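You operate a simulated robot arm through the tools that you are given. There is no shell and no other tool.

You run a simulated two-armed robot. Do the job below in one go: nothing can be reset, and whatever is moved stays where it is left.

## Task
Drain the end basin, rinse its plug clean and plug it again.
Fine: rinse the drain plug at tap 9; tap off, no other tap run, no water left in the basin. What is to be rubbed or washed off counts as gone when no trace of it is left.

Only the result counts: the job must be done as asked and must still hold three seconds after the hand-in. Knocking over, shifting, dropping, spilling or breaking anything else fails it.

## Robot
Two 7-joint arms with fingered hands on one trunk that stands fixed in place. Base frame: the origin is at the foot of the trunk, x ahead of it, y to its left, z up. Lengths are in m, angles in rad, forces in N, time in s.
The left shoulder is at [0.07, 0.14, 1.133], the right one opposite. With the tool pointing down near the work surface each hand reaches from about 0.46 to 0.84 m from the base axis, measured 20 degrees to its own side. Payload 3.9 kg a hand.
The TCP of each hand is the grasp point between the finger pads, 0.029 m short of the fingertips. In the tool frame z runs along the fingers and y along their closing line. The gripper opens to 0.1 m; its body begins 0.034 m behind the TCP. The gripper is a hand of 5 fingers: y runs from the thumb to the fingers, the wrist lies at [-0.015, -0.105, -0.177] in the tool frame, and closing takes about 1.5 s.
Orientation is that of the tool frame in the base frame, as a unit quaternion [x, y, z, w]. With the fingers straight down and the wrist toward the robot, the tool's x, y and z point along [0, 1, 0], [1, 0, 0] and [0, 0, -1] of the base frame.

## Interface
- The arms move only by the tool step_arm. It takes "left_rows", "right_rows" or both (then of equal length, played together; a hand with none holds still); each is a list of rows, each a list of 6 numbers: the shift along the tool's x, y, z in units of 300 mm (1.0 is 300 mm), then the turn, a rotation vector about the tool's x, y, z in units of 90 degrees (1.0 is 90 degrees). In form: [[dx, dy, dz, wx, wy, wz], ...]. A call has 1 to 20 rows; each row is the pose to reach, as a shift and turn from the pose commanded when the call began, along the tool's axes at that moment. "left_fingers" and "right_fingers" are, for a hand that has rows, the opening, from 0 (shut) to 1 (fully open), set as the call begins (left out, the last holds). A call with a number of a shift or a turn outside -1 to 1 is refused whole. A row lasts 0.2 s, in which the tool goes at most 0.05 m and 0.15 rad; a call with a longer step from one row to the next is refused whole, and so is a gripper value outside its range. A pose out of reach is approached as far as the arm can. The call stops where the force on the tool passes 40 N (or 10 N more than at its start, if that is more) or the arm is blocked; 0.2 s more then pass. Each finger travels about 0.153 m/s and halts on what it meets, pressing with about 27 N; the grip force reading is that of the motor and also rises with nothing between the fingers. The clock runs only during rows and for 0.2 s after the last one: add rows that repeat a pose to give the fingers time. It gives the time, the measured TCP pose, the force on the tool (base axes), the opening and the grip force at its end, in the units of the frame above (readings bear some noise), with the torque about the TCP (base axes, N m) and any sound that the robot's microphone picked up.
- Cameras (640 x 400 px; columns grow to the right, rows downward): "scene" is now at [0.1337, 0.0022, 1.4494]; the picture's right is [0.05, -1.00, 0.00], its down [-0.63, -0.03, -0.78] and it looks along [0.78, 0.04, -0.63] (base axes); focal length 214 px, centre (320, 200). "left" rides on the left gripper at [-0.065, -0.086, -0.121] in its tool frame; the picture's right is [-0.76, -0.31, 0.58], its down [0.59, -0.70, 0.40] and it looks along [0.28, 0.64, 0.71] (tool axes); focal length 247 px, centre (320, 200). "right" rides on the right gripper at [0.065, -0.086, -0.121] in its tool frame; the picture's right is [-0.76, 0.31, -0.58], its down [-0.59, -0.70, 0.40] and it looks along [-0.28, 0.64, 0.71] (tool axes); focal length 247 px, centre (320, 200). There is no depth. A picture from a camera that has moved, and an enlarged one, comes with that camera's place and axes in the base frame and with its lens.
- snapshot(camera): a new picture of that camera. The clock stands still meanwhile.
- move_column(by): slides the trunk up (or, below 0, down) by that many m; the arms and the scene camera ride with it, the base frame stays. It gives what a move gives, with no picture.
- finger_targets(index, middle, ring, little, thumb_bend, thumb_turn, hand): sets how far each is bent, from 0 (flat) to 1 (curled in); at 0.3 the hand is open as for a grip, at 0.7 the pads meet at the TCP. One left out holds its place. A second passes; each finger stops where it meets its share of the squeeze, and holds until it gets a number again. A gripper value or a shape takes the hand back. It gives what a move gives, with no picture; readings hold the bend of each and the force on index, middle, ring, little, thumb and palm. thumb_turn goes from beside the hand (0) to across from the fingers (1), as for a grip.
- hand_shape(shape, hand): the hand has 5 fingers and takes this shape, open, in about a second: jaw (thumb against the fingers, like two jaws); tri (thumb and two fingers); tip (a fingertip pinch); poke (one finger out to press); point (the index stretched); flat (the hand flat); cup (the hand cupped); fist (a fist). The gripper value then closes the fingers along that shape, each until it touches; the sizes above hold for jaw. It gives what a move gives, with no picture.
- turn_head(pan, tilt): turns the head with the scene camera to pan (to the left, within 1.501 rad either way) and tilt (down, from -0.506 to 1.204), counted from straight ahead of the robot. It gives what a move gives.
- enlarge(camera, box): a new picture of the part [left, top, right, bottom] of that camera's present view, enlarged. The clock stands still meanwhile.
- job_done(): hands the job in; it is judged then, once.

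Nothing tells you positions but the pictures and the camera data. Unless the task says otherwise, let go and move clear before handing in.

The tools are called after "Request:" by a JSON object that holds its "method" and its "body". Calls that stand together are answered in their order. step_arm: Moves the arms, as the interface text tells. Its arguments: {"type":"object","properties":{"left_rows":{"type":"array","items":{"type":"array","items":{"type":"number"}}},"left_fingers":{"type":"number"},"right_rows":{"type":"array","items":{"type":"array","items":{"type":"number"}}},"right_fingers":{"type":"number"}},"required":[]} The other tools are called the same way: move_column (by) moves the trunk up or down; hand_shape (shape, hand) gives the hand a shape; finger_targets (index, middle, ring, little, thumb_bend, thumb_turn, hand) moves the fingers one by one; turn_head (pan, tilt) turns the head that bears the scene camera; snapshot (camera) takes a picture; enlarge (camera, box) takes an enlarged picture of a part of a camera's view; job_done () hands the job in.

At the start:

```text
time: 0.0
left_tcp_pos: [0.3553, 0.3507, 1.2306]
left_tcp_rot: [0.57, 0.821, 0.0, 0.001]
left_wrist_force: [0.9, 0.4, 0.2]
left_torque: [0.02, -0.01, 0.01]
left_finger_gap: 0.0998
left_grasp_force: 0.1
left_shape: jaw
left_bend: [0.3, 0.3, 0.3, 0.3, 0.3, 0.98]
left_finger forces: [0.0, 0.0, 0.1, 0.0, 0.0, 0.0]
right_tcp_pos: [0.4334, -0.0, 1.2516]
right_tcp_rot: [0.57, 0.821, 0.0, 0.0]
right_wrist_force: [0.5, 0.3, -0.2]
right_torque: [-0.01, 0.02, 0.0]
right_finger_gap: 0.0999
right_grasp_force: 0.0
right_shape: jaw
right_bend: [0.3, 0.3, 0.3, 0.3, 0.3, 0.98]
right_finger forces: [0.0, 0.1, 0.0, 0.0, 0.1, 0.0]
trunk travel left (down, up): [-0.775, 0.065]
head pan, tilt (commanded): [0.047, 0.679]
```

scene: 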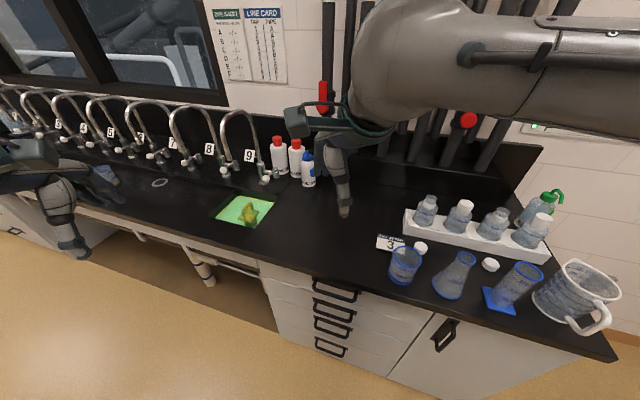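
right: 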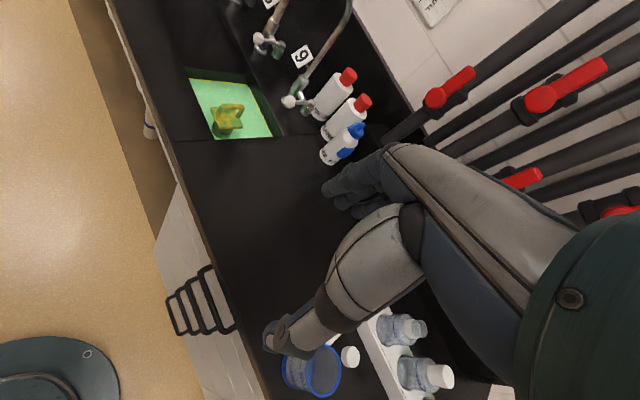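
left: 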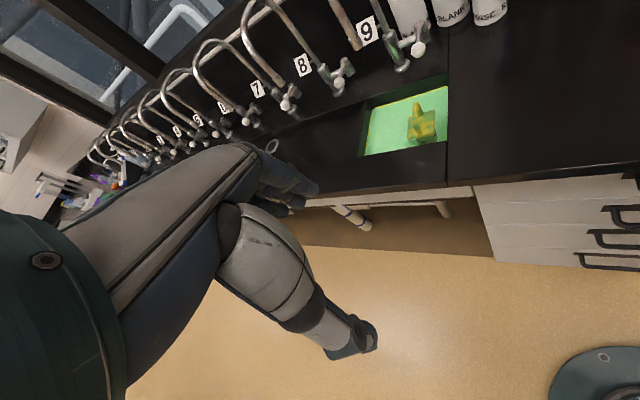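

I see a long bench with numbered taps and an end basin (green water, yellow-brown plug) in front of tap 9. I'll look closer at the basin, the tap and the cards on the wall before moving.

Request:
{"method": "enlarge", "body": {"camera": "scene", "box": [180, 90, 340, 240]}}

Request:
{"method": "enlarge", "body": {"camera": "scene", "box": [200, 0, 300, 90]}}

Request:
{"method": "enlarge", "body": {"camera": "left", "box": [320, 0, 480, 170]}}

Request:
{"method": "enlarge", "body": {"camera": "right", "box": [180, 0, 380, 170]}}

```text
2.67 times, centred on (260, 165) of scene
camera zoom: at [0.1337, 0.0022, 1.4494], right [0.05, -1.0, 0.0], down [-0.63, -0.03, -0.78], along [0.78, 0.04, -0.63], focal length 572 px, centre (480, 293)
```

zoom: 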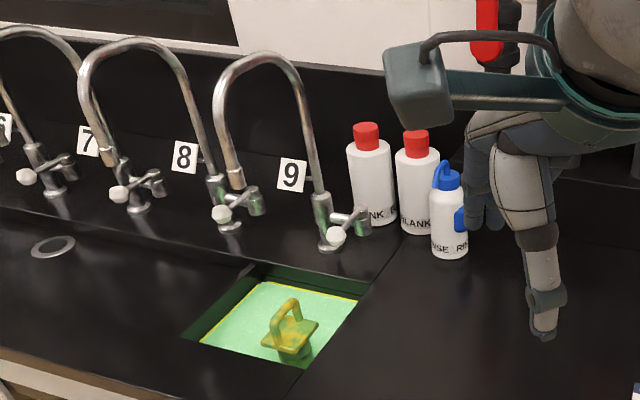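

```text
4.44 times, centred on (250, 45) of scene
camera zoom: at [0.1337, 0.0022, 1.4494], right [0.05, -1.0, 0.0], down [-0.63, -0.03, -0.78], along [0.78, 0.04, -0.63], focal length 953 px, centre (631, 889)
```

zoom: 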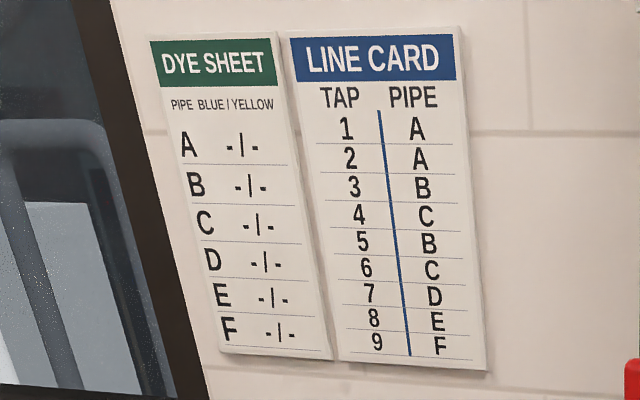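

```text
2.35 times, centred on (400, 85) of left
camera zoom: at [0.2958, 0.2598, 1.3523], right [-0.02, -0.82, -0.58], down [-0.86, 0.31, -0.4], along [0.5, 0.49, -0.71], focal length 581 px, centre (132, 471)
```

zoom: 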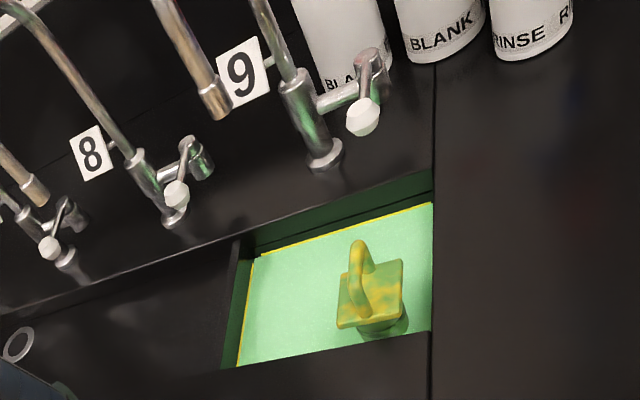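

```text
2.35 times, centred on (280, 85) of right
camera zoom: at [0.3299, 0.0291, 1.3737], right [0.55, -0.6, 0.58], down [-0.45, -0.8, -0.4], along [0.7, -0.04, -0.71], focal length 581 px, centre (414, 471)
```

zoom: 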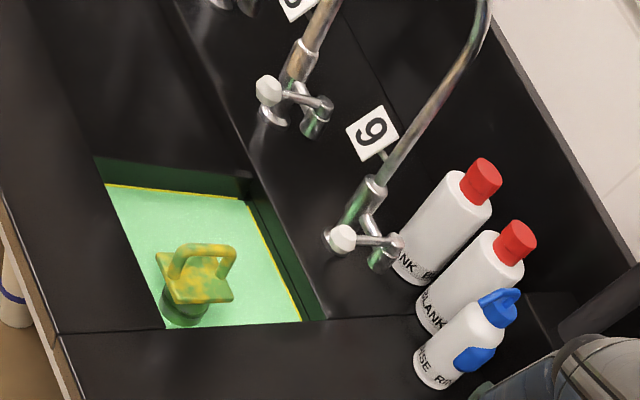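

The basin is turned roughly 13° to the base; I put the plug's ring handle near (0.70, 0.28, 0.97), tap 9's outlet near (0.77, 0.34, 1.10) and its white lever knob near (0.83, 0.25, 0.985). I'll look at the lever and the plug in more detail.

Request:
{"method": "enlarge", "body": {"camera": "scene", "box": [220, 130, 290, 180]}}

Request:
{"method": "enlarge", "body": {"camera": "scene", "box": [205, 180, 285, 235]}}

Request:
{"method": "enlarge", "body": {"camera": "left", "box": [380, 10, 450, 60]}}

Request:
{"method": "enlarge", "body": {"camera": "left", "box": [350, 70, 460, 165]}}

Request:
{"method": "enlarge", "body": {"camera": "right", "box": [270, 60, 340, 125]}}

Request:
{"method": "enlarge", "body": {"camera": "right", "box": [180, 60, 290, 150]}}

```text
8.00 times, centred on (255, 155) of scene
camera zoom: at [0.1337, 0.0022, 1.4494], right [0.05, -1.0, 0.0], down [-0.63, -0.03, -0.78], along [0.78, 0.04, -0.63], focal length 1716 px, centre (840, 560)
```

zoom: 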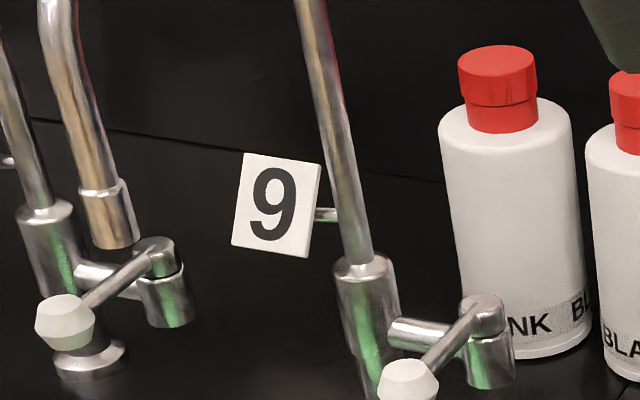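

```text
7.27 times, centred on (245, 208) of scene
camera zoom: at [0.1337, 0.0022, 1.4494], right [0.05, -1.0, 0.0], down [-0.63, -0.03, -0.78], along [0.78, 0.04, -0.63], focal length 1560 px, centre (866, 146)
```

zoom: 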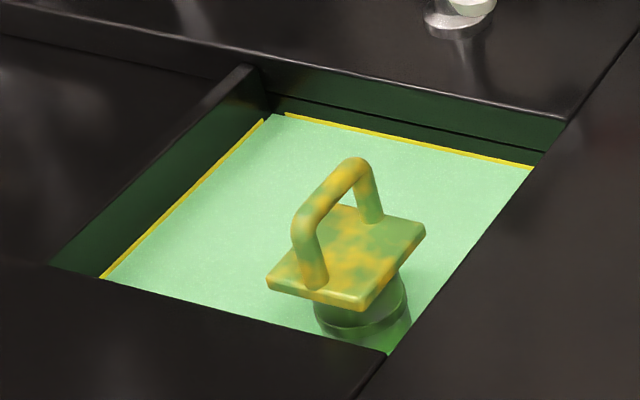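

```text
8.00 times, centred on (415, 35) of left
camera zoom: at [0.2958, 0.2598, 1.3523], right [-0.02, -0.82, -0.58], down [-0.86, 0.31, -0.4], along [0.5, 0.49, -0.71], focal length 1976 px, centre (-440, 1520)
```

zoom: 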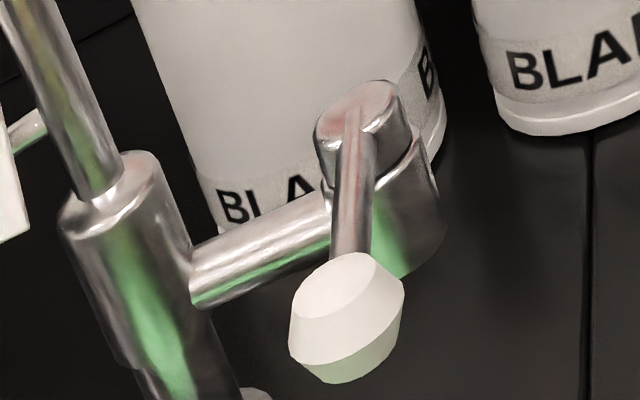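

```text
4.21 times, centred on (405, 118) of left
camera zoom: at [0.2958, 0.2598, 1.3523], right [-0.02, -0.82, -0.58], down [-0.86, 0.31, -0.4], along [0.5, 0.49, -0.71], focal length 1040 px, centre (-38, 547)
```

zoom: 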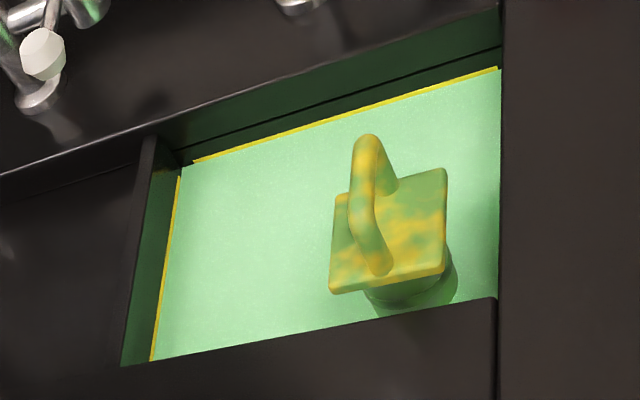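

```text
6.15 times, centred on (305, 92) of right
camera zoom: at [0.3299, 0.0291, 1.3737], right [0.55, -0.6, 0.58], down [-0.45, -0.8, -0.4], along [0.7, -0.04, -0.71], focal length 1520 px, centre (412, 862)
```

zoom: 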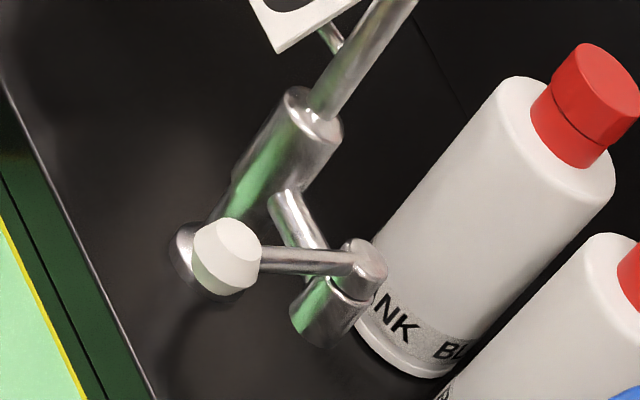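

```text
4.44 times, centred on (235, 105) of right
camera zoom: at [0.3299, 0.0291, 1.3737], right [0.55, -0.6, 0.58], down [-0.45, -0.8, -0.4], along [0.7, -0.04, -0.71], focal length 1098 px, centre (698, 622)
```

zoom: 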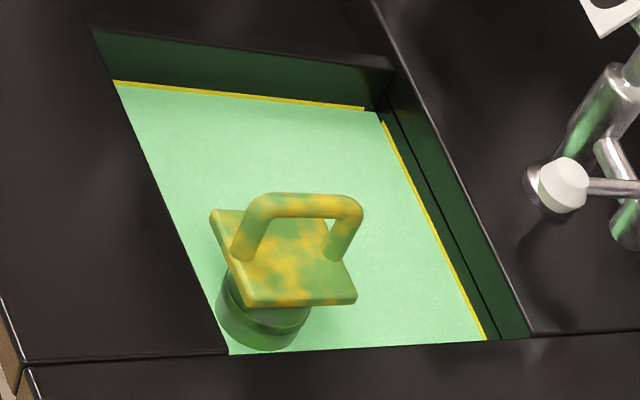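

The lever swings about a vertical pivot beside tap 9's column and now points to the bench front (off); turning it left would strike the column, so it should open to the right. The plug's bar runs along the basin's depth at about z 0.953, so I'll bring the left hand over it turned to close across the bar, first to a staging pose short of it.

Request:
{"method": "turn_head", "body": {"pan": 0.4, "tilt": 0.7}}

Request:
{"method": "step_arm", "body": {"left_rows": [[-0.0468, 0.061, 0.0278, 0, 0, -0.0528], [-0.0935, 0.1221, 0.0556, 0, 0, -0.1055], [-0.1403, 0.1831, 0.0833, 0, 0, -0.1583], [-0.187, 0.2442, 0.1111, 0, 0, -0.211], [-0.2338, 0.3052, 0.1389, 0, 0, -0.2638], [-0.2805, 0.3663, 0.1667, 0, 0, -0.3165], [-0.3273, 0.4273, 0.1944, 0, 0, -0.3693], [-0.374, 0.4883, 0.2222, 0, 0, -0.422], [-0.4208, 0.5494, 0.25, 0, 0, -0.4748], [-0.4675, 0.6104, 0.2778, 0, 0, -0.5275], [-0.5143, 0.6715, 0.3055, 0, 0, -0.5803], [-0.561, 0.7325, 0.333, 0, 0, -0.633], [-0.561, 0.7325, 0.333, 0, 0, -0.633]], "left_fingers": 0.7}}

Request:
{"method": "snapshot", "body": {"camera": "scene"}}

Request:
{"method": "snapshot", "body": {"camera": "left"}}

```text
time: 0.8
left_tcp_pos: [0.354, 0.3497, 1.2313]
left_tcp_rot: [0.57, 0.822, -0.001, 0.0]
left_wrist_force: [1.2, 0.9, -0.3]
left_torque: [0.03, 0.0, 0.01]
left_finger_gap: 0.0998
left_grasp_force: 0.0
left_shape: jaw
left_bend: [0.3, 0.3, 0.3, 0.3, 0.3, 0.98]
left_finger forces: [0.0, 0.0, 0.1, 0.0, 0.0, 0.0]
right_tcp_pos: [0.432, 0.0002, 1.2517]
right_tcp_rot: [0.57, 0.822, 0.0, 0.0]
right_wrist_force: [-0.3, -0.3, 1.0]
right_torque: [0.04, 0.01, 0.0]
right_finger_gap: 0.0998
right_grasp_force: 0.1
right_shape: jaw
right_bend: [0.3, 0.3, 0.3, 0.3, 0.3, 0.98]
right_finger forces: [0.0, 0.0, 0.0, 0.0, 0.1, 0.0]
trunk travel left (down, up): [-0.775, 0.065]
head pan, tilt (commanded): [0.4, 0.7]
```

```text
time: 3.6
left_tcp_pos: [0.6162, 0.2713, 1.1317]
left_tcp_rot: [0.11, 0.994, -0.001, 0.002]
left_wrist_force: [0.3, -0.6, -0.1]
left_torque: [0.02, -0.02, 0.0]
left_finger_gap: 0.0701
left_grasp_force: 0.1
left_shape: jaw
left_bend: [0.41, 0.35, 0.26, 0.4, 0.3, 0.99]
left_finger forces: [0.0, 0.0, 0.1, 0.1, 0.1, 0.0]
right_tcp_pos: [0.4317, 0.0002, 1.2518]
right_tcp_rot: [0.57, 0.821, -0.001, 0.0]
right_wrist_force: [0.2, 0.3, -0.3]
right_torque: [-0.03, 0.01, 0.02]
right_finger_gap: 0.0999
right_grasp_force: 0.1
right_shape: jaw
right_bend: [0.3, 0.3, 0.3, 0.3, 0.3, 0.98]
right_finger forces: [0.0, 0.1, 0.0, 0.0, 0.0, 0.0]
trunk travel left (down, up): [-0.775, 0.065]
head pan, tilt (commanded): [0.4, 0.7]
```

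```text
taken
camera scene: at [0.1251, 0.032, 1.4477], right [0.39, -0.92, 0.0], down [-0.59, -0.25, -0.77], along [0.71, 0.3, -0.64], focal length 214 px, centre (320, 200)
```

scene: 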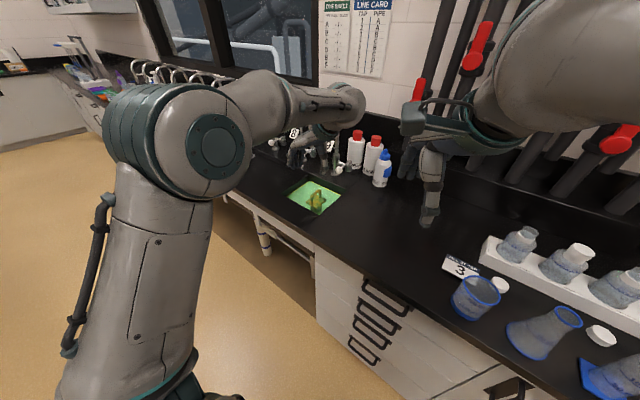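

```text
taken
camera left: at [0.6605, 0.1737, 1.2524], right [0.67, -0.46, -0.57], down [-0.73, -0.56, -0.4], along [-0.14, 0.69, -0.71], focal length 247 px, centre (320, 200)
```

left: 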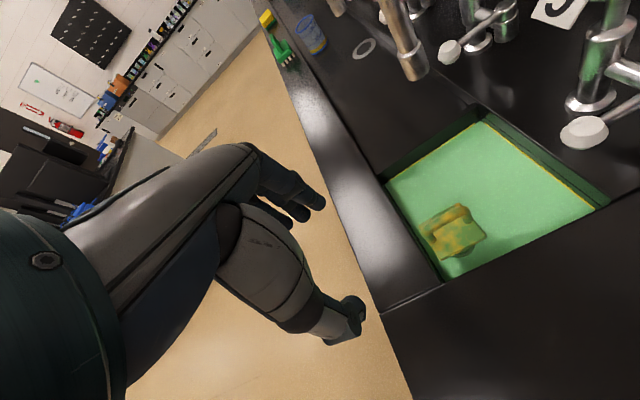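

The left hand reached the turned staging pose with no strain. The left camera now sees the basin from close by, so I'll enlarge it to fix the plug's handle and plate.

Request:
{"method": "enlarge", "body": {"camera": "left", "box": [370, 100, 630, 300]}}

Request:
{"method": "enlarge", "body": {"camera": "left", "box": [410, 190, 500, 270]}}

Request:
{"method": "enlarge", "body": {"camera": "scene", "box": [240, 110, 400, 220]}}

```text
2.00 times, centred on (500, 200) of left
camera zoom: at [0.6605, 0.1737, 1.2524], right [0.67, -0.46, -0.57], down [-0.73, -0.56, -0.4], along [-0.14, 0.69, -0.71], focal length 494 px, centre (-40, 200)
```

zoom: 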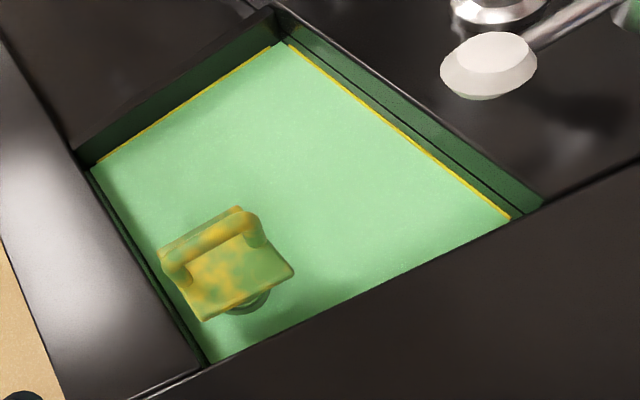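

```text
5.00 times, centred on (455, 230) of left
camera zoom: at [0.6605, 0.1737, 1.2524], right [0.67, -0.46, -0.57], down [-0.73, -0.56, -0.4], along [-0.14, 0.69, -0.71], focal length 1235 px, centre (-355, 50)
```

zoom: 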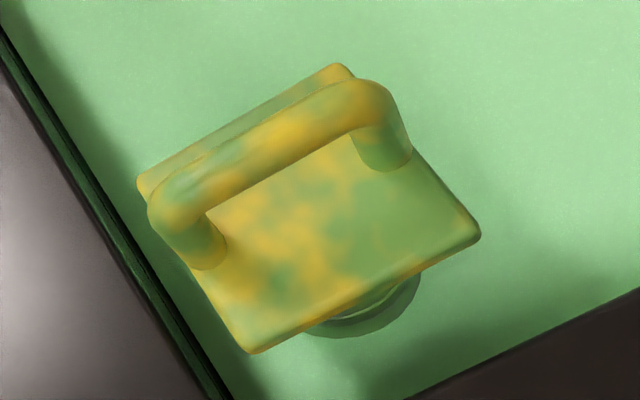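

```text
3.64 times, centred on (320, 165) of scene
camera zoom: at [0.1251, 0.032, 1.4477], right [0.39, -0.92, 0.0], down [-0.59, -0.25, -0.77], along [0.71, 0.3, -0.64], focal length 780 px, centre (320, 327)
```

zoom: 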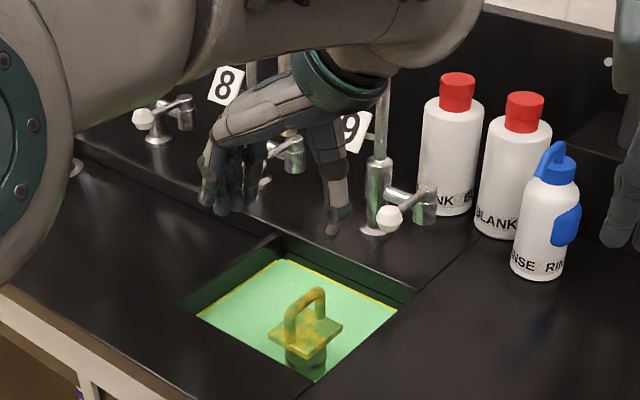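

The left view puts the bar's centre near (0.707, 0.293, 0.945), running about 18° clockwise from base x, with the rim near z 0.90. The hand would pass close to tap 9's spout from above, so I'll go down in front of the basin and then slide in along the bar with thumb and fingers on either side of it.

Request:
{"method": "step_arm", "body": {"left_rows": [[0.0111, 0.0265, 0.0928, 0, 0, 0.0083], [0.0222, 0.053, 0.1857, 0, 0, 0.0167], [0.0333, 0.0795, 0.2785, 0, 0, 0.025], [0.0445, 0.106, 0.3713, 0, 0, 0.0333], [0.0556, 0.1325, 0.4642, 0, 0, 0.0417], [0.0667, 0.159, 0.557, 0, 0, 0.05], [0.0667, 0.159, 0.557, 0, 0, 0.05]], "left_fingers": 0.65}}

Request:
{"method": "snapshot", "body": {"camera": "left"}}

Request:
{"method": "enlarge", "body": {"camera": "scene", "box": [220, 110, 380, 220]}}

```text
time: 5.2
left_tcp_pos: [0.6109, 0.3189, 0.9646]
left_tcp_rot: [0.149, 0.989, 0.0, 0.0]
left_wrist_force: [0.3, -0.3, 0.0]
left_torque: [-0.03, -0.03, 0.01]
left_finger_gap: 0.0653
left_grasp_force: 0.1
left_shape: jaw
left_bend: [0.41, 0.37, 0.27, 0.42, 0.3, 0.99]
left_finger forces: [0.0, 0.0, 0.0, 0.0, 0.0, 0.1]
right_tcp_pos: [0.4326, 0.0009, 1.252]
right_tcp_rot: [0.57, 0.822, -0.001, 0.0]
right_wrist_force: [0.4, -0.2, 0.5]
right_torque: [0.02, 0.0, 0.01]
right_finger_gap: 0.0999
right_grasp_force: 0.1
right_shape: jaw
right_bend: [0.3, 0.3, 0.3, 0.3, 0.3, 0.98]
right_finger forces: [0.1, 0.0, 0.0, 0.0, 0.0, 0.0]
trunk travel left (down, up): [-0.775, 0.065]
head pan, tilt (commanded): [0.4, 0.7]
```

```text
taken
camera left: at [0.6463, 0.2184, 1.085], right [0.63, -0.52, -0.58], down [-0.77, -0.5, -0.4], along [-0.08, 0.7, -0.71], focal length 247 px, centre (320, 200)
```

left: 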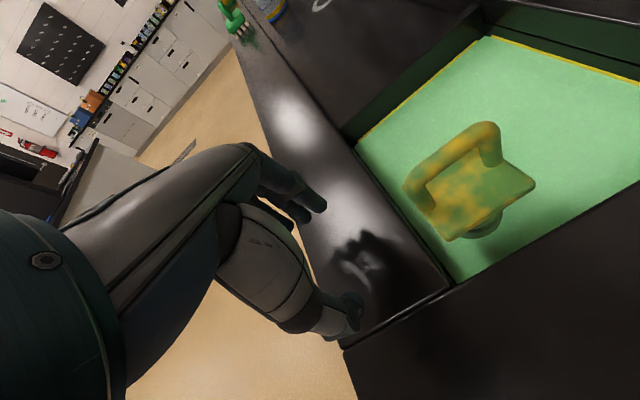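

```text
3.64 times, centred on (300, 165) of scene
camera zoom: at [0.1257, 0.0311, 1.4476], right [0.39, -0.92, 0.0], down [-0.59, -0.25, -0.77], along [0.7, 0.3, -0.64], focal length 780 px, centre (393, 327)
```

zoom: 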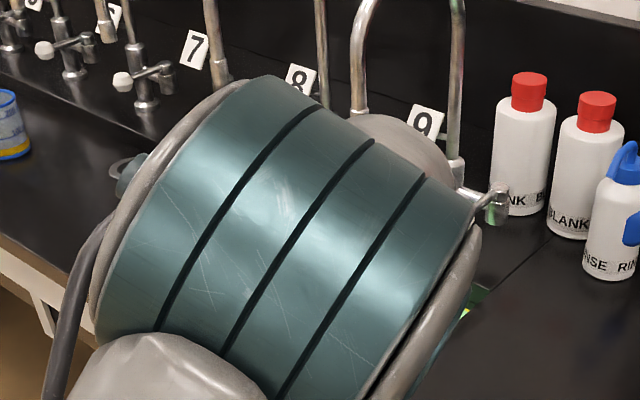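

The bar now measures from (0.68, 0.299) to (0.725, 0.287), in line with the hand. I'll slide forward about 9.5 cm along it, then lower 2 cm and look.

Request:
{"method": "step_arm", "body": {"left_rows": [[-0.0631, 0.0013, 0, 0, 0, 0], [-0.1263, 0.0027, 0, 0, 0, 0], [-0.1894, 0.004, 0, 0, 0, 0], [-0.2526, 0.0053, 0, 0, 0, 0], [-0.3157, 0.0067, 0, 0, 0, 0], [-0.3157, 0.0067, 0.0333, 0, 0, 0], [-0.3157, 0.0067, 0.0667, 0, 0, 0], [-0.3157, 0.0067, 0.0667, 0, 0, 0]]}}

Request:
{"method": "snapshot", "body": {"camera": "left"}}

Request:
{"method": "enlarge", "body": {"camera": "right", "box": [180, 20, 380, 160]}}

```text
time: 7.0
left_tcp_pos: [0.7025, 0.2949, 0.9452]
left_tcp_rot: [0.148, 0.989, 0.0, 0.001]
left_wrist_force: [0.6, -0.2, 0.5]
left_torque: [0.04, 0.0, 0.0]
left_finger_gap: 0.0651
left_grasp_force: 0.0
left_shape: jaw
left_bend: [0.41, 0.37, 0.27, 0.42, 0.3, 0.99]
left_finger forces: [0.1, 0.0, 0.0, 0.0, 0.0, 0.1]
right_tcp_pos: [0.4323, -0.0011, 1.2523]
right_tcp_rot: [0.57, 0.822, 0.001, -0.001]
right_wrist_force: [0.0, 0.2, 0.1]
right_torque: [-0.02, 0.06, 0.0]
right_finger_gap: 0.0999
right_grasp_force: 0.0
right_shape: jaw
right_bend: [0.3, 0.3, 0.3, 0.3, 0.3, 0.98]
right_finger forces: [0.1, 0.1, 0.0, 0.0, 0.0, 0.0]
trunk travel left (down, up): [-0.775, 0.065]
head pan, tilt (commanded): [0.4, 0.7]
```

```text
taken
camera left: at [0.7387, 0.1935, 1.0667], right [0.63, -0.52, -0.58], down [-0.77, -0.5, -0.4], along [-0.08, 0.7, -0.71], focal length 247 px, centre (320, 200)
```

left: 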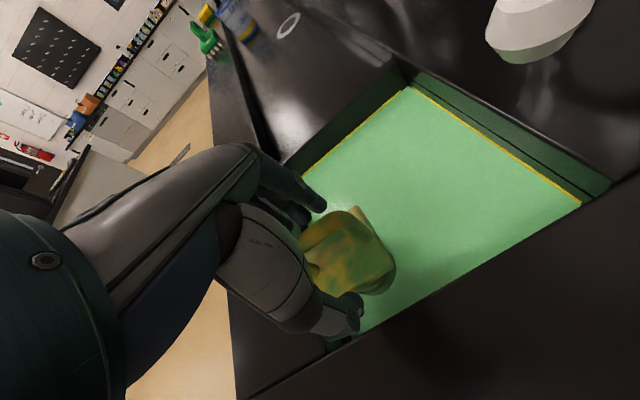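

```text
2.86 times, centred on (280, 90) of right
camera zoom: at [0.3298, 0.0292, 1.3737], right [0.55, -0.6, 0.58], down [-0.45, -0.8, -0.4], along [0.7, -0.04, -0.71], focal length 706 px, centre (434, 514)
```

zoom: 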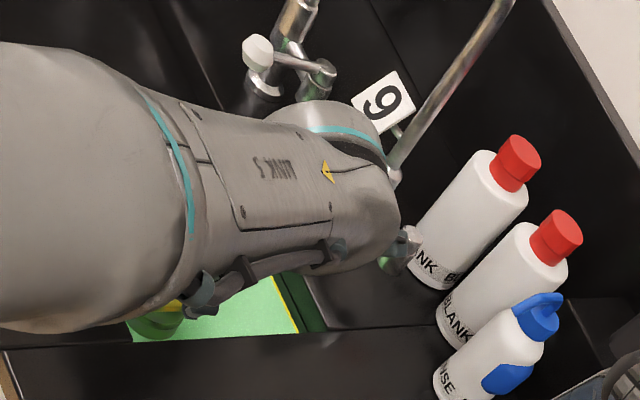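

The bar lies between the thumb and fingers with no contact force. I'll close the left hand on it.

Request:
{"method": "step_arm", "body": {"left_rows": [[0, 0, 0, 0, 0, 0], [0, 0, 0, 0, 0, 0], [0, 0, 0, 0, 0, 0], [0, 0, 0, 0, 0, 0], [0, 0, 0, 0, 0, 0], [0, 0, 0, 0, 0, 0], [0, 0, 0, 0, 0, 0], [0, 0, 0, 0, 0, 0]], "left_fingers": 0}}

Request:
{"method": "snapshot", "body": {"camera": "left"}}

```text
time: 8.8
left_tcp_pos: [0.7046, 0.2963, 0.9457]
left_tcp_rot: [0.148, 0.989, -0.001, 0.0]
left_wrist_force: [-0.1, 0.6, -0.4]
left_torque: [0.04, 0.0, 0.02]
left_finger_gap: 0.0
left_grasp_force: 27.0
left_shape: jaw
left_bend: [0.7, 0.7, 0.7, 0.7, 0.7, 1.0]
left_finger forces: [4.3, 0.0, 2.5, 0.0, 6.6, 0.0]
right_tcp_pos: [0.4328, -0.0002, 1.2506]
right_tcp_rot: [0.571, 0.821, -0.001, 0.0]
right_wrist_force: [0.2, -0.5, 0.5]
right_torque: [0.0, -0.03, 0.0]
right_finger_gap: 0.0997
right_grasp_force: 0.1
right_shape: jaw
right_bend: [0.3, 0.3, 0.3, 0.3, 0.3, 0.98]
right_finger forces: [0.1, 0.1, 0.0, 0.1, 0.1, 0.0]
trunk travel left (down, up): [-0.775, 0.065]
head pan, tilt (commanded): [0.4, 0.7]
```

```text
taken
camera left: at [0.739, 0.1936, 1.0663], right [0.63, -0.52, -0.58], down [-0.77, -0.5, -0.4], along [-0.08, 0.7, -0.71], focal length 247 px, centre (320, 200)
```

left: 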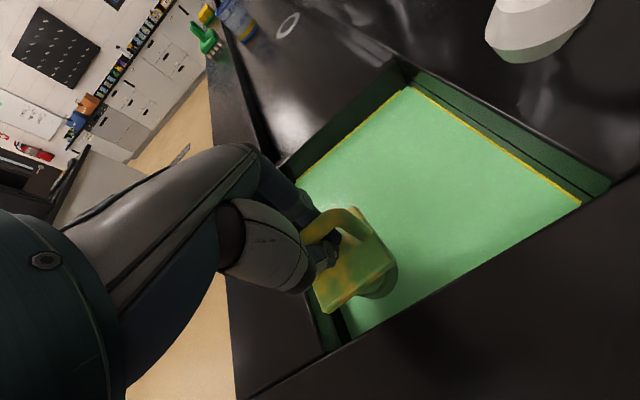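

The fingers closed fully (gap 0), so the pads met without the bar between them. I'll look closely at where the bar sits relative to the fingertips.

Request:
{"method": "enlarge", "body": {"camera": "left", "box": [270, 180, 420, 320]}}

Request:
{"method": "enlarge", "body": {"camera": "right", "box": [200, 90, 290, 150]}}

```text
2.86 times, centred on (345, 250) of left
camera zoom: at [0.739, 0.1936, 1.0663], right [0.63, -0.52, -0.58], down [-0.77, -0.5, -0.4], along [-0.08, 0.7, -0.71], focal length 706 px, centre (249, 57)
```

zoom: 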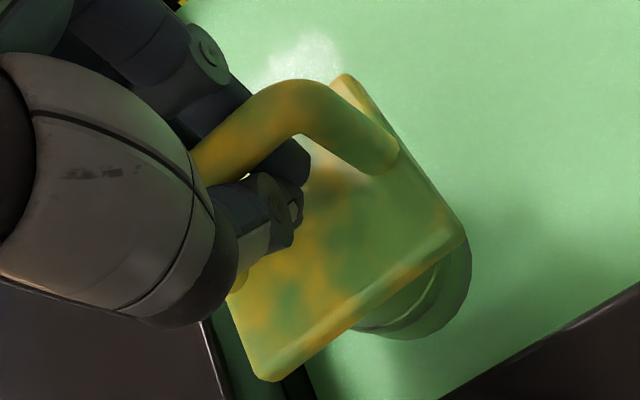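

```text
6.67 times, centred on (245, 120) of right
camera zoom: at [0.3303, 0.0293, 1.3736], right [0.55, -0.6, 0.58], down [-0.45, -0.8, -0.4], along [0.7, -0.04, -0.71], focal length 1646 px, centre (820, 733)
```

zoom: 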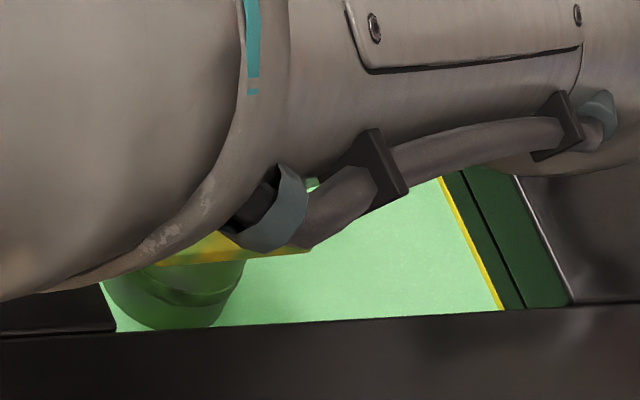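

The fingertips slid under the bar and met inside the arch, so the bar sits about 8 mm higher than the pads. I'll open, rise about 12 mm and pinch again so the bar is held between the pads.

Request:
{"method": "step_arm", "body": {"left_rows": [[0, 0, 0, 0, 0, 0], [0, 0, 0, 0, 0, 0], [0, 0, 0, 0, 0, 0], [0, 0, 0, 0, 0, 0], [0, 0, -0.02, 0, 0, 0], [0, 0, -0.043, 0, 0, 0], [0, 0, -0.043, 0, 0, 0]], "left_fingers": 0.6}}

Request:
{"method": "step_arm", "body": {"left_rows": [[0, 0, 0, 0, 0, 0], [0, 0, 0, 0, 0, 0], [0, 0, 0, 0, 0, 0], [0, 0, 0, 0, 0, 0], [0, 0, 0, 0, 0, 0], [0, 0, 0, 0, 0, 0], [0, 0, 0, 0, 0, 0], [0, 0, 0, 0, 0, 0]], "left_fingers": 0}}

Request:
{"method": "enlarge", "body": {"camera": "left", "box": [270, 180, 420, 320]}}

```text
time: 10.4
left_tcp_pos: [0.7024, 0.2934, 0.9581]
left_tcp_rot: [0.148, 0.989, 0.0, -0.001]
left_wrist_force: [-0.4, -0.4, 0.0]
left_torque: [-0.01, -0.02, -0.03]
left_finger_gap: 0.0599
left_grasp_force: 0.1
left_shape: jaw
left_bend: [0.4, 0.39, 0.73, 0.45, 0.31, 1.0]
left_finger forces: [0.1, 0.0, 0.0, 0.1, 0.1, 0.0]
right_tcp_pos: [0.4308, 0.0004, 1.2521]
right_tcp_rot: [0.571, 0.821, 0.0, 0.0]
right_wrist_force: [-0.2, -0.3, 1.1]
right_torque: [0.03, 0.01, -0.03]
right_finger_gap: 0.0998
right_grasp_force: 0.1
right_shape: jaw
right_bend: [0.3, 0.3, 0.3, 0.3, 0.3, 0.98]
right_finger forces: [0.0, 0.0, 0.1, 0.1, 0.0, 0.0]
trunk travel left (down, up): [-0.775, 0.065]
head pan, tilt (commanded): [0.4, 0.7]
```

```text
time: 12.2
left_tcp_pos: [0.7035, 0.2935, 0.9576]
left_tcp_rot: [0.147, 0.989, 0.0, -0.001]
left_wrist_force: [-0.4, 0.1, 0.3]
left_torque: [0.02, 0.0, -0.01]
left_finger_gap: 0.0001
left_grasp_force: 26.5
left_shape: jaw
left_bend: [0.71, 0.7, 0.7, 0.7, 0.72, 1.0]
left_finger forces: [16.5, 5.3, 2.9, 0.0, 25.0, 0.0]
right_tcp_pos: [0.4327, 0.0007, 1.2525]
right_tcp_rot: [0.569, 0.822, 0.0, -0.001]
right_wrist_force: [0.2, 0.3, -0.9]
right_torque: [0.0, -0.03, 0.02]
right_finger_gap: 0.0998
right_grasp_force: 0.1
right_shape: jaw
right_bend: [0.3, 0.3, 0.3, 0.3, 0.3, 0.98]
right_finger forces: [0.0, 0.1, 0.0, 0.0, 0.1, 0.0]
trunk travel left (down, up): [-0.775, 0.065]
head pan, tilt (commanded): [0.4, 0.7]
```

```text
2.86 times, centred on (345, 250) of left
camera zoom: at [0.739, 0.193, 1.0785], right [0.63, -0.52, -0.58], down [-0.77, -0.5, -0.4], along [-0.08, 0.7, -0.71], focal length 706 px, centre (249, 57)
```

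zoom: 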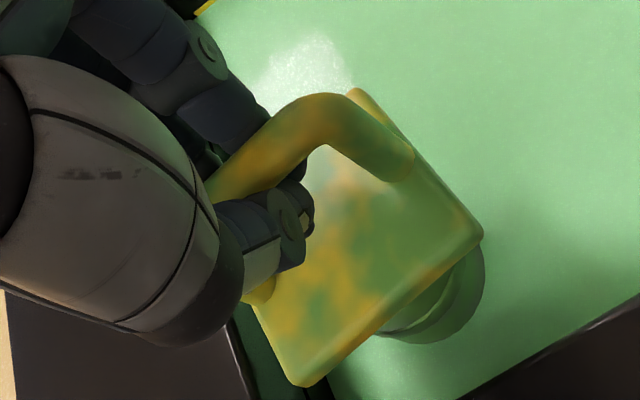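

Still hooked under the bar (gap 0), though now pressing harder, so the bar is nearer z 0.96. I'll open, rise another 12 mm and close again.

Request:
{"method": "step_arm", "body": {"left_rows": [[0, 0, 0, 0, 0, 0], [0, 0, 0, 0, 0, 0], [0, 0, 0, 0, 0, 0], [0, 0, 0, 0, 0, 0], [0, 0, -0.02, 0, 0, 0], [0, 0, -0.04, 0, 0, 0], [0, 0, -0.04, 0, 0, 0]], "left_fingers": 0.6}}

Request:
{"method": "enlarge", "body": {"camera": "left", "box": [270, 180, 420, 320]}}

Request:
{"method": "step_arm", "body": {"left_rows": [[0, 0, 0, 0, 0, 0], [0, 0, 0, 0, 0, 0], [0, 0, 0, 0, 0, 0], [0, 0, 0, 0, 0, 0], [0, 0, 0, 0, 0, 0], [0, 0, 0, 0, 0, 0], [0, 0, 0, 0, 0, 0], [0, 0, 0, 0, 0, 0]], "left_fingers": 0}}

Request:
{"method": "enlarge", "body": {"camera": "left", "box": [270, 180, 420, 320]}}

```text
time: 13.8
left_tcp_pos: [0.7025, 0.2949, 0.9699]
left_tcp_rot: [0.148, 0.989, -0.001, 0.0]
left_wrist_force: [0.3, 0.4, -0.3]
left_torque: [0.02, 0.0, -0.01]
left_finger_gap: 0.0597
left_grasp_force: 0.1
left_shape: jaw
left_bend: [0.4, 0.39, 0.73, 0.45, 0.31, 1.0]
left_finger forces: [0.1, 0.1, 0.1, 0.0, 0.0, 0.0]
right_tcp_pos: [0.4321, -0.0007, 1.2523]
right_tcp_rot: [0.569, 0.822, 0.0, 0.0]
right_wrist_force: [0.2, 0.2, -0.3]
right_torque: [0.01, 0.04, 0.02]
right_finger_gap: 0.0998
right_grasp_force: 0.1
right_shape: jaw
right_bend: [0.3, 0.3, 0.3, 0.3, 0.3, 0.98]
right_finger forces: [0.1, 0.0, 0.0, 0.1, 0.0, 0.0]
trunk travel left (down, up): [-0.775, 0.065]
head pan, tilt (commanded): [0.4, 0.7]
```

```text
2.86 times, centred on (345, 250) of left
camera zoom: at [0.7378, 0.1938, 1.0905], right [0.63, -0.52, -0.58], down [-0.77, -0.5, -0.4], along [-0.08, 0.7, -0.71], focal length 706 px, centre (249, 57)
```

zoom: 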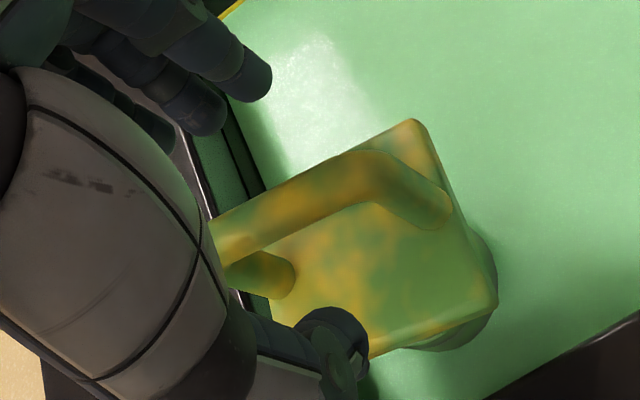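

```text
time: 15.6
left_tcp_pos: [0.7014, 0.2951, 0.97]
left_tcp_rot: [0.147, 0.989, 0.0, 0.0]
left_wrist_force: [-0.3, 0.2, -0.3]
left_torque: [0.01, -0.02, -0.01]
left_finger_gap: 0.0063
left_grasp_force: 27.0
left_shape: jaw
left_bend: [0.7, 0.7, 0.7, 0.7, 0.55, 1.0]
left_finger forces: [15.7, 6.1, 1.7, 0.0, 23.8, 0.0]
right_tcp_pos: [0.4323, 0.0002, 1.2523]
right_tcp_rot: [0.57, 0.822, 0.0, 0.0]
right_wrist_force: [0.0, 0.3, 0.1]
right_torque: [0.03, 0.03, 0.0]
right_finger_gap: 0.1
right_grasp_force: 0.0
right_shape: jaw
right_bend: [0.3, 0.3, 0.3, 0.3, 0.3, 0.98]
right_finger forces: [0.0, 0.0, 0.0, 0.1, 0.0, 0.0]
trunk travel left (down, up): [-0.775, 0.065]
head pan, tilt (commanded): [0.4, 0.7]
```

```text
2.86 times, centred on (345, 250) of left
camera zoom: at [0.7381, 0.1939, 1.0902], right [0.63, -0.52, -0.58], down [-0.77, -0.5, -0.4], along [-0.08, 0.7, -0.71], focal length 706 px, centre (249, 57)
```

zoom: 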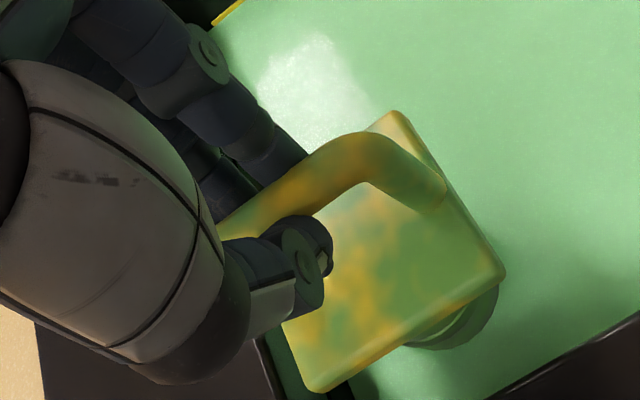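

The pads now hold the bar (gap about 6 mm, thumb against index and middle at about 24 N). Before pulling, I'll check how the right hand can reach the lever, starting with its pointing shape.

Request:
{"method": "hand_shape", "body": {"hand": "right", "shape": "point"}}

Request:
{"method": "snapshot", "body": {"camera": "right"}}

Request:
{"method": "snapshot", "body": {"camera": "scene"}}

```text
time: 16.5
left_tcp_pos: [0.7019, 0.2945, 0.9685]
left_tcp_rot: [0.147, 0.989, 0.001, 0.0]
left_wrist_force: [0.2, -0.2, 0.3]
left_torque: [0.0, 0.0, 0.03]
left_finger_gap: 0.0065
left_grasp_force: 26.8
left_shape: jaw
left_bend: [0.7, 0.7, 0.7, 0.7, 0.55, 1.0]
left_finger forces: [15.8, 6.2, 1.9, 0.0, 23.9, 0.0]
right_tcp_pos: [0.4328, -0.0008, 1.2518]
right_tcp_rot: [0.57, 0.822, 0.0, 0.0]
right_wrist_force: [-0.2, -1.0, -0.5]
right_torque: [-0.01, 0.02, -0.01]
right_finger_gap: 0.0932
right_grasp_force: 0.1
right_shape: point
right_bend: [0.2, 1.0, 1.0, 1.0, 1.0, 0.87]
right_finger forces: [0.0, 0.0, 0.1, 0.1, 0.1, 0.1]
trunk travel left (down, up): [-0.775, 0.065]
head pan, tilt (commanded): [0.4, 0.7]
```

```text
taken
camera right: at [0.3303, 0.0293, 1.3735], right [0.55, -0.6, 0.58], down [-0.45, -0.8, -0.4], along [0.7, -0.04, -0.71], focal length 247 px, centre (320, 200)
```

right: 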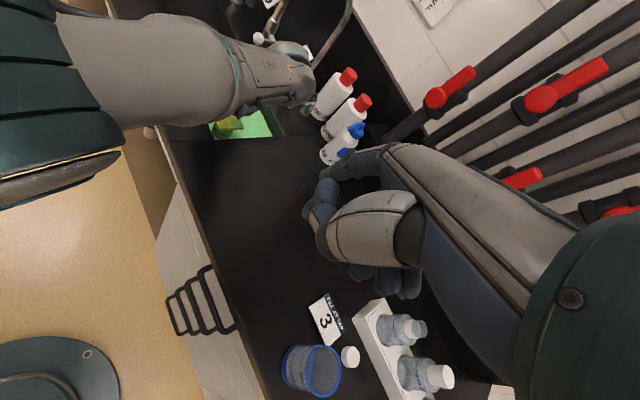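

```text
taken
camera scene: at [0.1267, 0.0313, 1.4475], right [0.39, -0.92, 0.0], down [-0.59, -0.25, -0.76], along [0.7, 0.3, -0.64], focal length 214 px, centre (320, 200)
```

scene: 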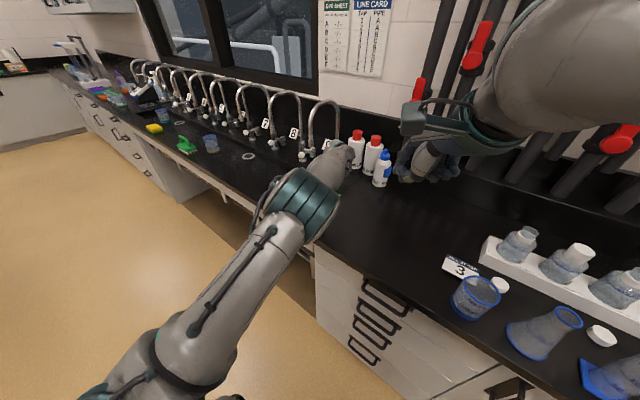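

The left arm reaches the lever far more easily than the right, so I plan to be able to park the plug upright on the basin floor if needed. Now I'll pull the plug straight up 5 cm and look.

Request:
{"method": "step_arm", "body": {"left_rows": [[0, 0, -0.0167, 0, 0, 0], [0, 0, -0.0333, 0, 0, 0], [0, 0, -0.0667, 0, 0, 0], [0, 0, -0.1, 0, 0, 0], [0, 0, -0.1333, 0, 0, 0], [0, 0, -0.1333, 0, 0, 0]]}}

Request:
{"method": "snapshot", "body": {"camera": "left"}}

Request:
{"method": "enlarge", "body": {"camera": "scene", "box": [250, 90, 410, 210]}}

```text
time: 17.9
left_tcp_pos: [0.7026, 0.2961, 1.0093]
left_tcp_rot: [0.147, 0.989, -0.001, -0.001]
left_wrist_force: [-0.1, -0.4, -2.7]
left_torque: [0.05, 0.0, -0.02]
left_finger_gap: 0.0063
left_grasp_force: 27.3
left_shape: jaw
left_bend: [0.7, 0.7, 0.7, 0.7, 0.56, 1.0]
left_finger forces: [15.9, 6.2, 2.0, 0.0, 24.0, 0.1]
right_tcp_pos: [0.4326, 0.0002, 1.2524]
right_tcp_rot: [0.57, 0.822, 0.0, 0.0]
right_wrist_force: [-0.1, -0.4, 0.6]
right_torque: [-0.03, 0.01, -0.02]
right_finger_gap: 0.0933
right_grasp_force: 0.0
right_shape: point
right_bend: [0.2, 1.0, 1.0, 1.0, 1.0, 0.87]
right_finger forces: [0.0, 0.0, 0.1, 0.1, 0.1, 0.0]
trunk travel left (down, up): [-0.775, 0.065]
head pan, tilt (commanded): [0.4, 0.7]
```

```text
taken
camera left: at [0.7384, 0.195, 1.1302], right [0.63, -0.52, -0.58], down [-0.77, -0.5, -0.4], along [-0.08, 0.7, -0.71], focal length 247 px, centre (320, 200)
```

left: 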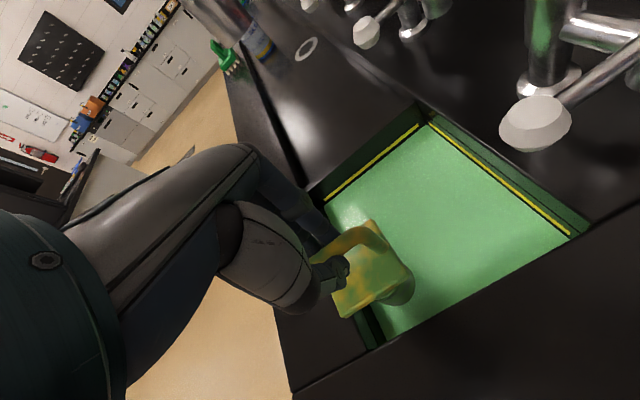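

```text
3.33 times, centred on (330, 150) of scene
camera zoom: at [0.1269, 0.0314, 1.4475], right [0.39, -0.92, 0.0], down [-0.59, -0.25, -0.76], along [0.7, 0.3, -0.64], focal length 715 px, centre (287, 367)
```

zoom: 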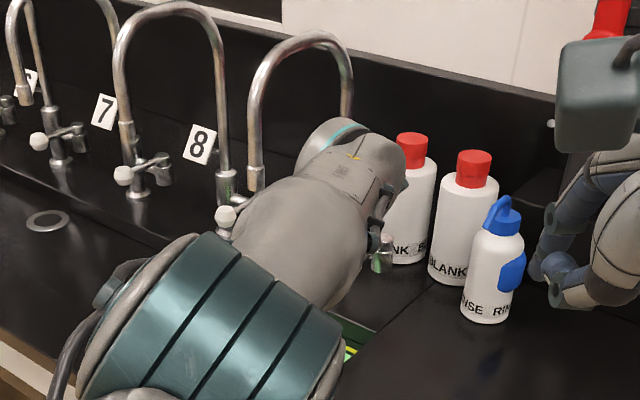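

The plug came free (about 2.7 N of weight on the hand) and the level has already dropped below the yellow tide line. I'll lift a little more and let the basin drain.

Request:
{"method": "step_arm", "body": {"left_rows": [[0, 0, -0.02, 0, 0, 0], [0, 0, -0.04, 0, 0, 0], [0, 0, -0.0667, 0, 0, 0], [0, 0, -0.0667, 0, 0, 0], [0, 0, -0.0667, 0, 0, 0], [0, 0, -0.0667, 0, 0, 0], [0, 0, -0.0667, 0, 0, 0], [0, 0, -0.0667, 0, 0, 0], [0, 0, -0.0667, 0, 0, 0], [0, 0, -0.0667, 0, 0, 0], [0, 0, -0.0667, 0, 0, 0], [0, 0, -0.0667, 0, 0, 0], [0, 0, -0.0667, 0, 0, 0], [0, 0, -0.0667, 0, 0, 0], [0, 0, -0.0667, 0, 0, 0], [0, 0, -0.0667, 0, 0, 0], [0, 0, -0.0667, 0, 0, 0], [0, 0, -0.0667, 0, 0, 0], [0, 0, -0.0667, 0, 0, 0], [0, 0, -0.0667, 0, 0, 0]]}}

Request:
{"method": "snapshot", "body": {"camera": "left"}}

```text
time: 22.1
left_tcp_pos: [0.7016, 0.2951, 1.0286]
left_tcp_rot: [0.148, 0.989, -0.001, 0.0]
left_wrist_force: [0.3, -0.1, -2.7]
left_torque: [0.02, 0.0, 0.02]
left_finger_gap: 0.0061
left_grasp_force: 26.6
left_shape: jaw
left_bend: [0.7, 0.7, 0.7, 0.7, 0.56, 1.0]
left_finger forces: [15.9, 6.2, 1.9, 0.1, 23.8, 0.0]
right_tcp_pos: [0.4335, -0.0009, 1.252]
right_tcp_rot: [0.57, 0.822, 0.0, 0.0]
right_wrist_force: [0.4, 0.3, -0.1]
right_torque: [-0.01, 0.04, 0.01]
right_finger_gap: 0.0932
right_grasp_force: 0.0
right_shape: point
right_bend: [0.2, 1.0, 1.0, 1.0, 1.0, 0.87]
right_finger forces: [0.0, 0.0, 0.0, 0.0, 0.1, 0.0]
trunk travel left (down, up): [-0.775, 0.065]
head pan, tilt (commanded): [0.4, 0.7]
```

```text
taken
camera left: at [0.7373, 0.1939, 1.1492], right [0.63, -0.52, -0.58], down [-0.77, -0.5, -0.4], along [-0.08, 0.7, -0.71], focal length 247 px, centre (320, 200)
```

left: 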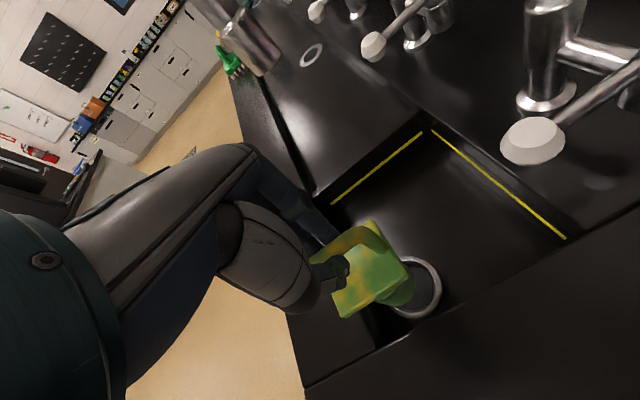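

The basin has drained completely and the drain ring is visible on its floor. I'll look at the drain, the plug and the spout more closely.

Request:
{"method": "enlarge", "body": {"camera": "left", "box": [290, 100, 590, 340]}}

Request:
{"method": "enlarge", "body": {"camera": "left", "box": [300, 200, 450, 340]}}

Request:
{"method": "enlarge", "body": {"camera": "right", "box": [180, 20, 380, 160]}}

```text
1.67 times, centred on (440, 220) of left
camera zoom: at [0.7373, 0.1939, 1.1492], right [0.63, -0.52, -0.58], down [-0.77, -0.5, -0.4], along [-0.08, 0.7, -0.71], focal length 412 px, centre (120, 167)
```

zoom: 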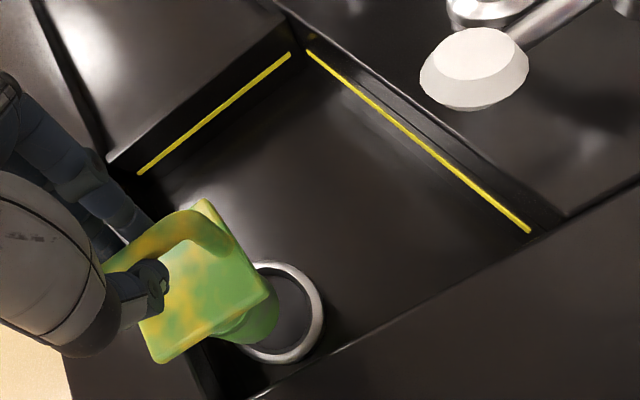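

```text
2.86 times, centred on (375, 270) of left
camera zoom: at [0.7373, 0.1939, 1.1492], right [0.63, -0.52, -0.58], down [-0.77, -0.5, -0.4], along [-0.08, 0.7, -0.71], focal length 706 px, centre (163, 0)
```

zoom: 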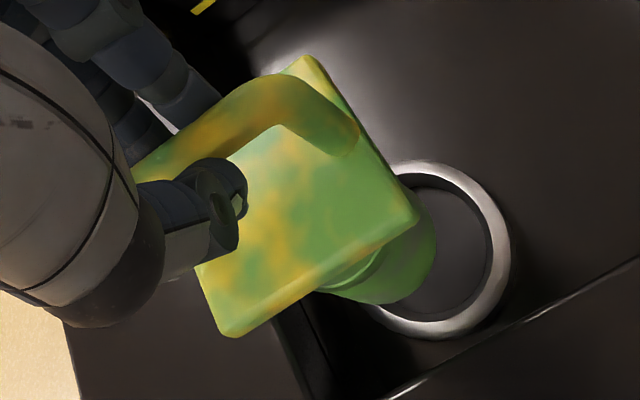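

```text
2.86 times, centred on (280, 90) of right
camera zoom: at [0.3304, 0.0293, 1.3735], right [0.55, -0.6, 0.58], down [-0.45, -0.8, -0.4], along [0.7, -0.04, -0.71], focal length 706 px, centre (434, 514)
```

zoom: 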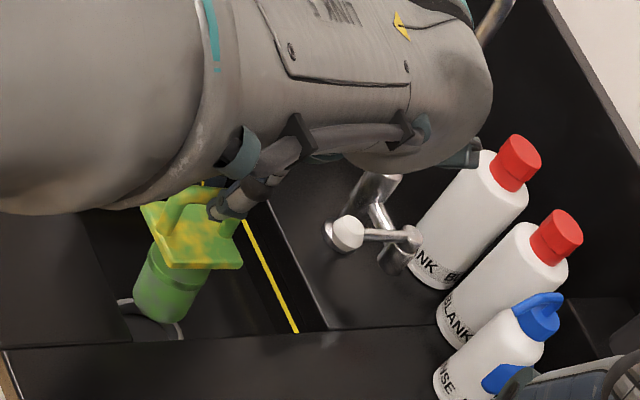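

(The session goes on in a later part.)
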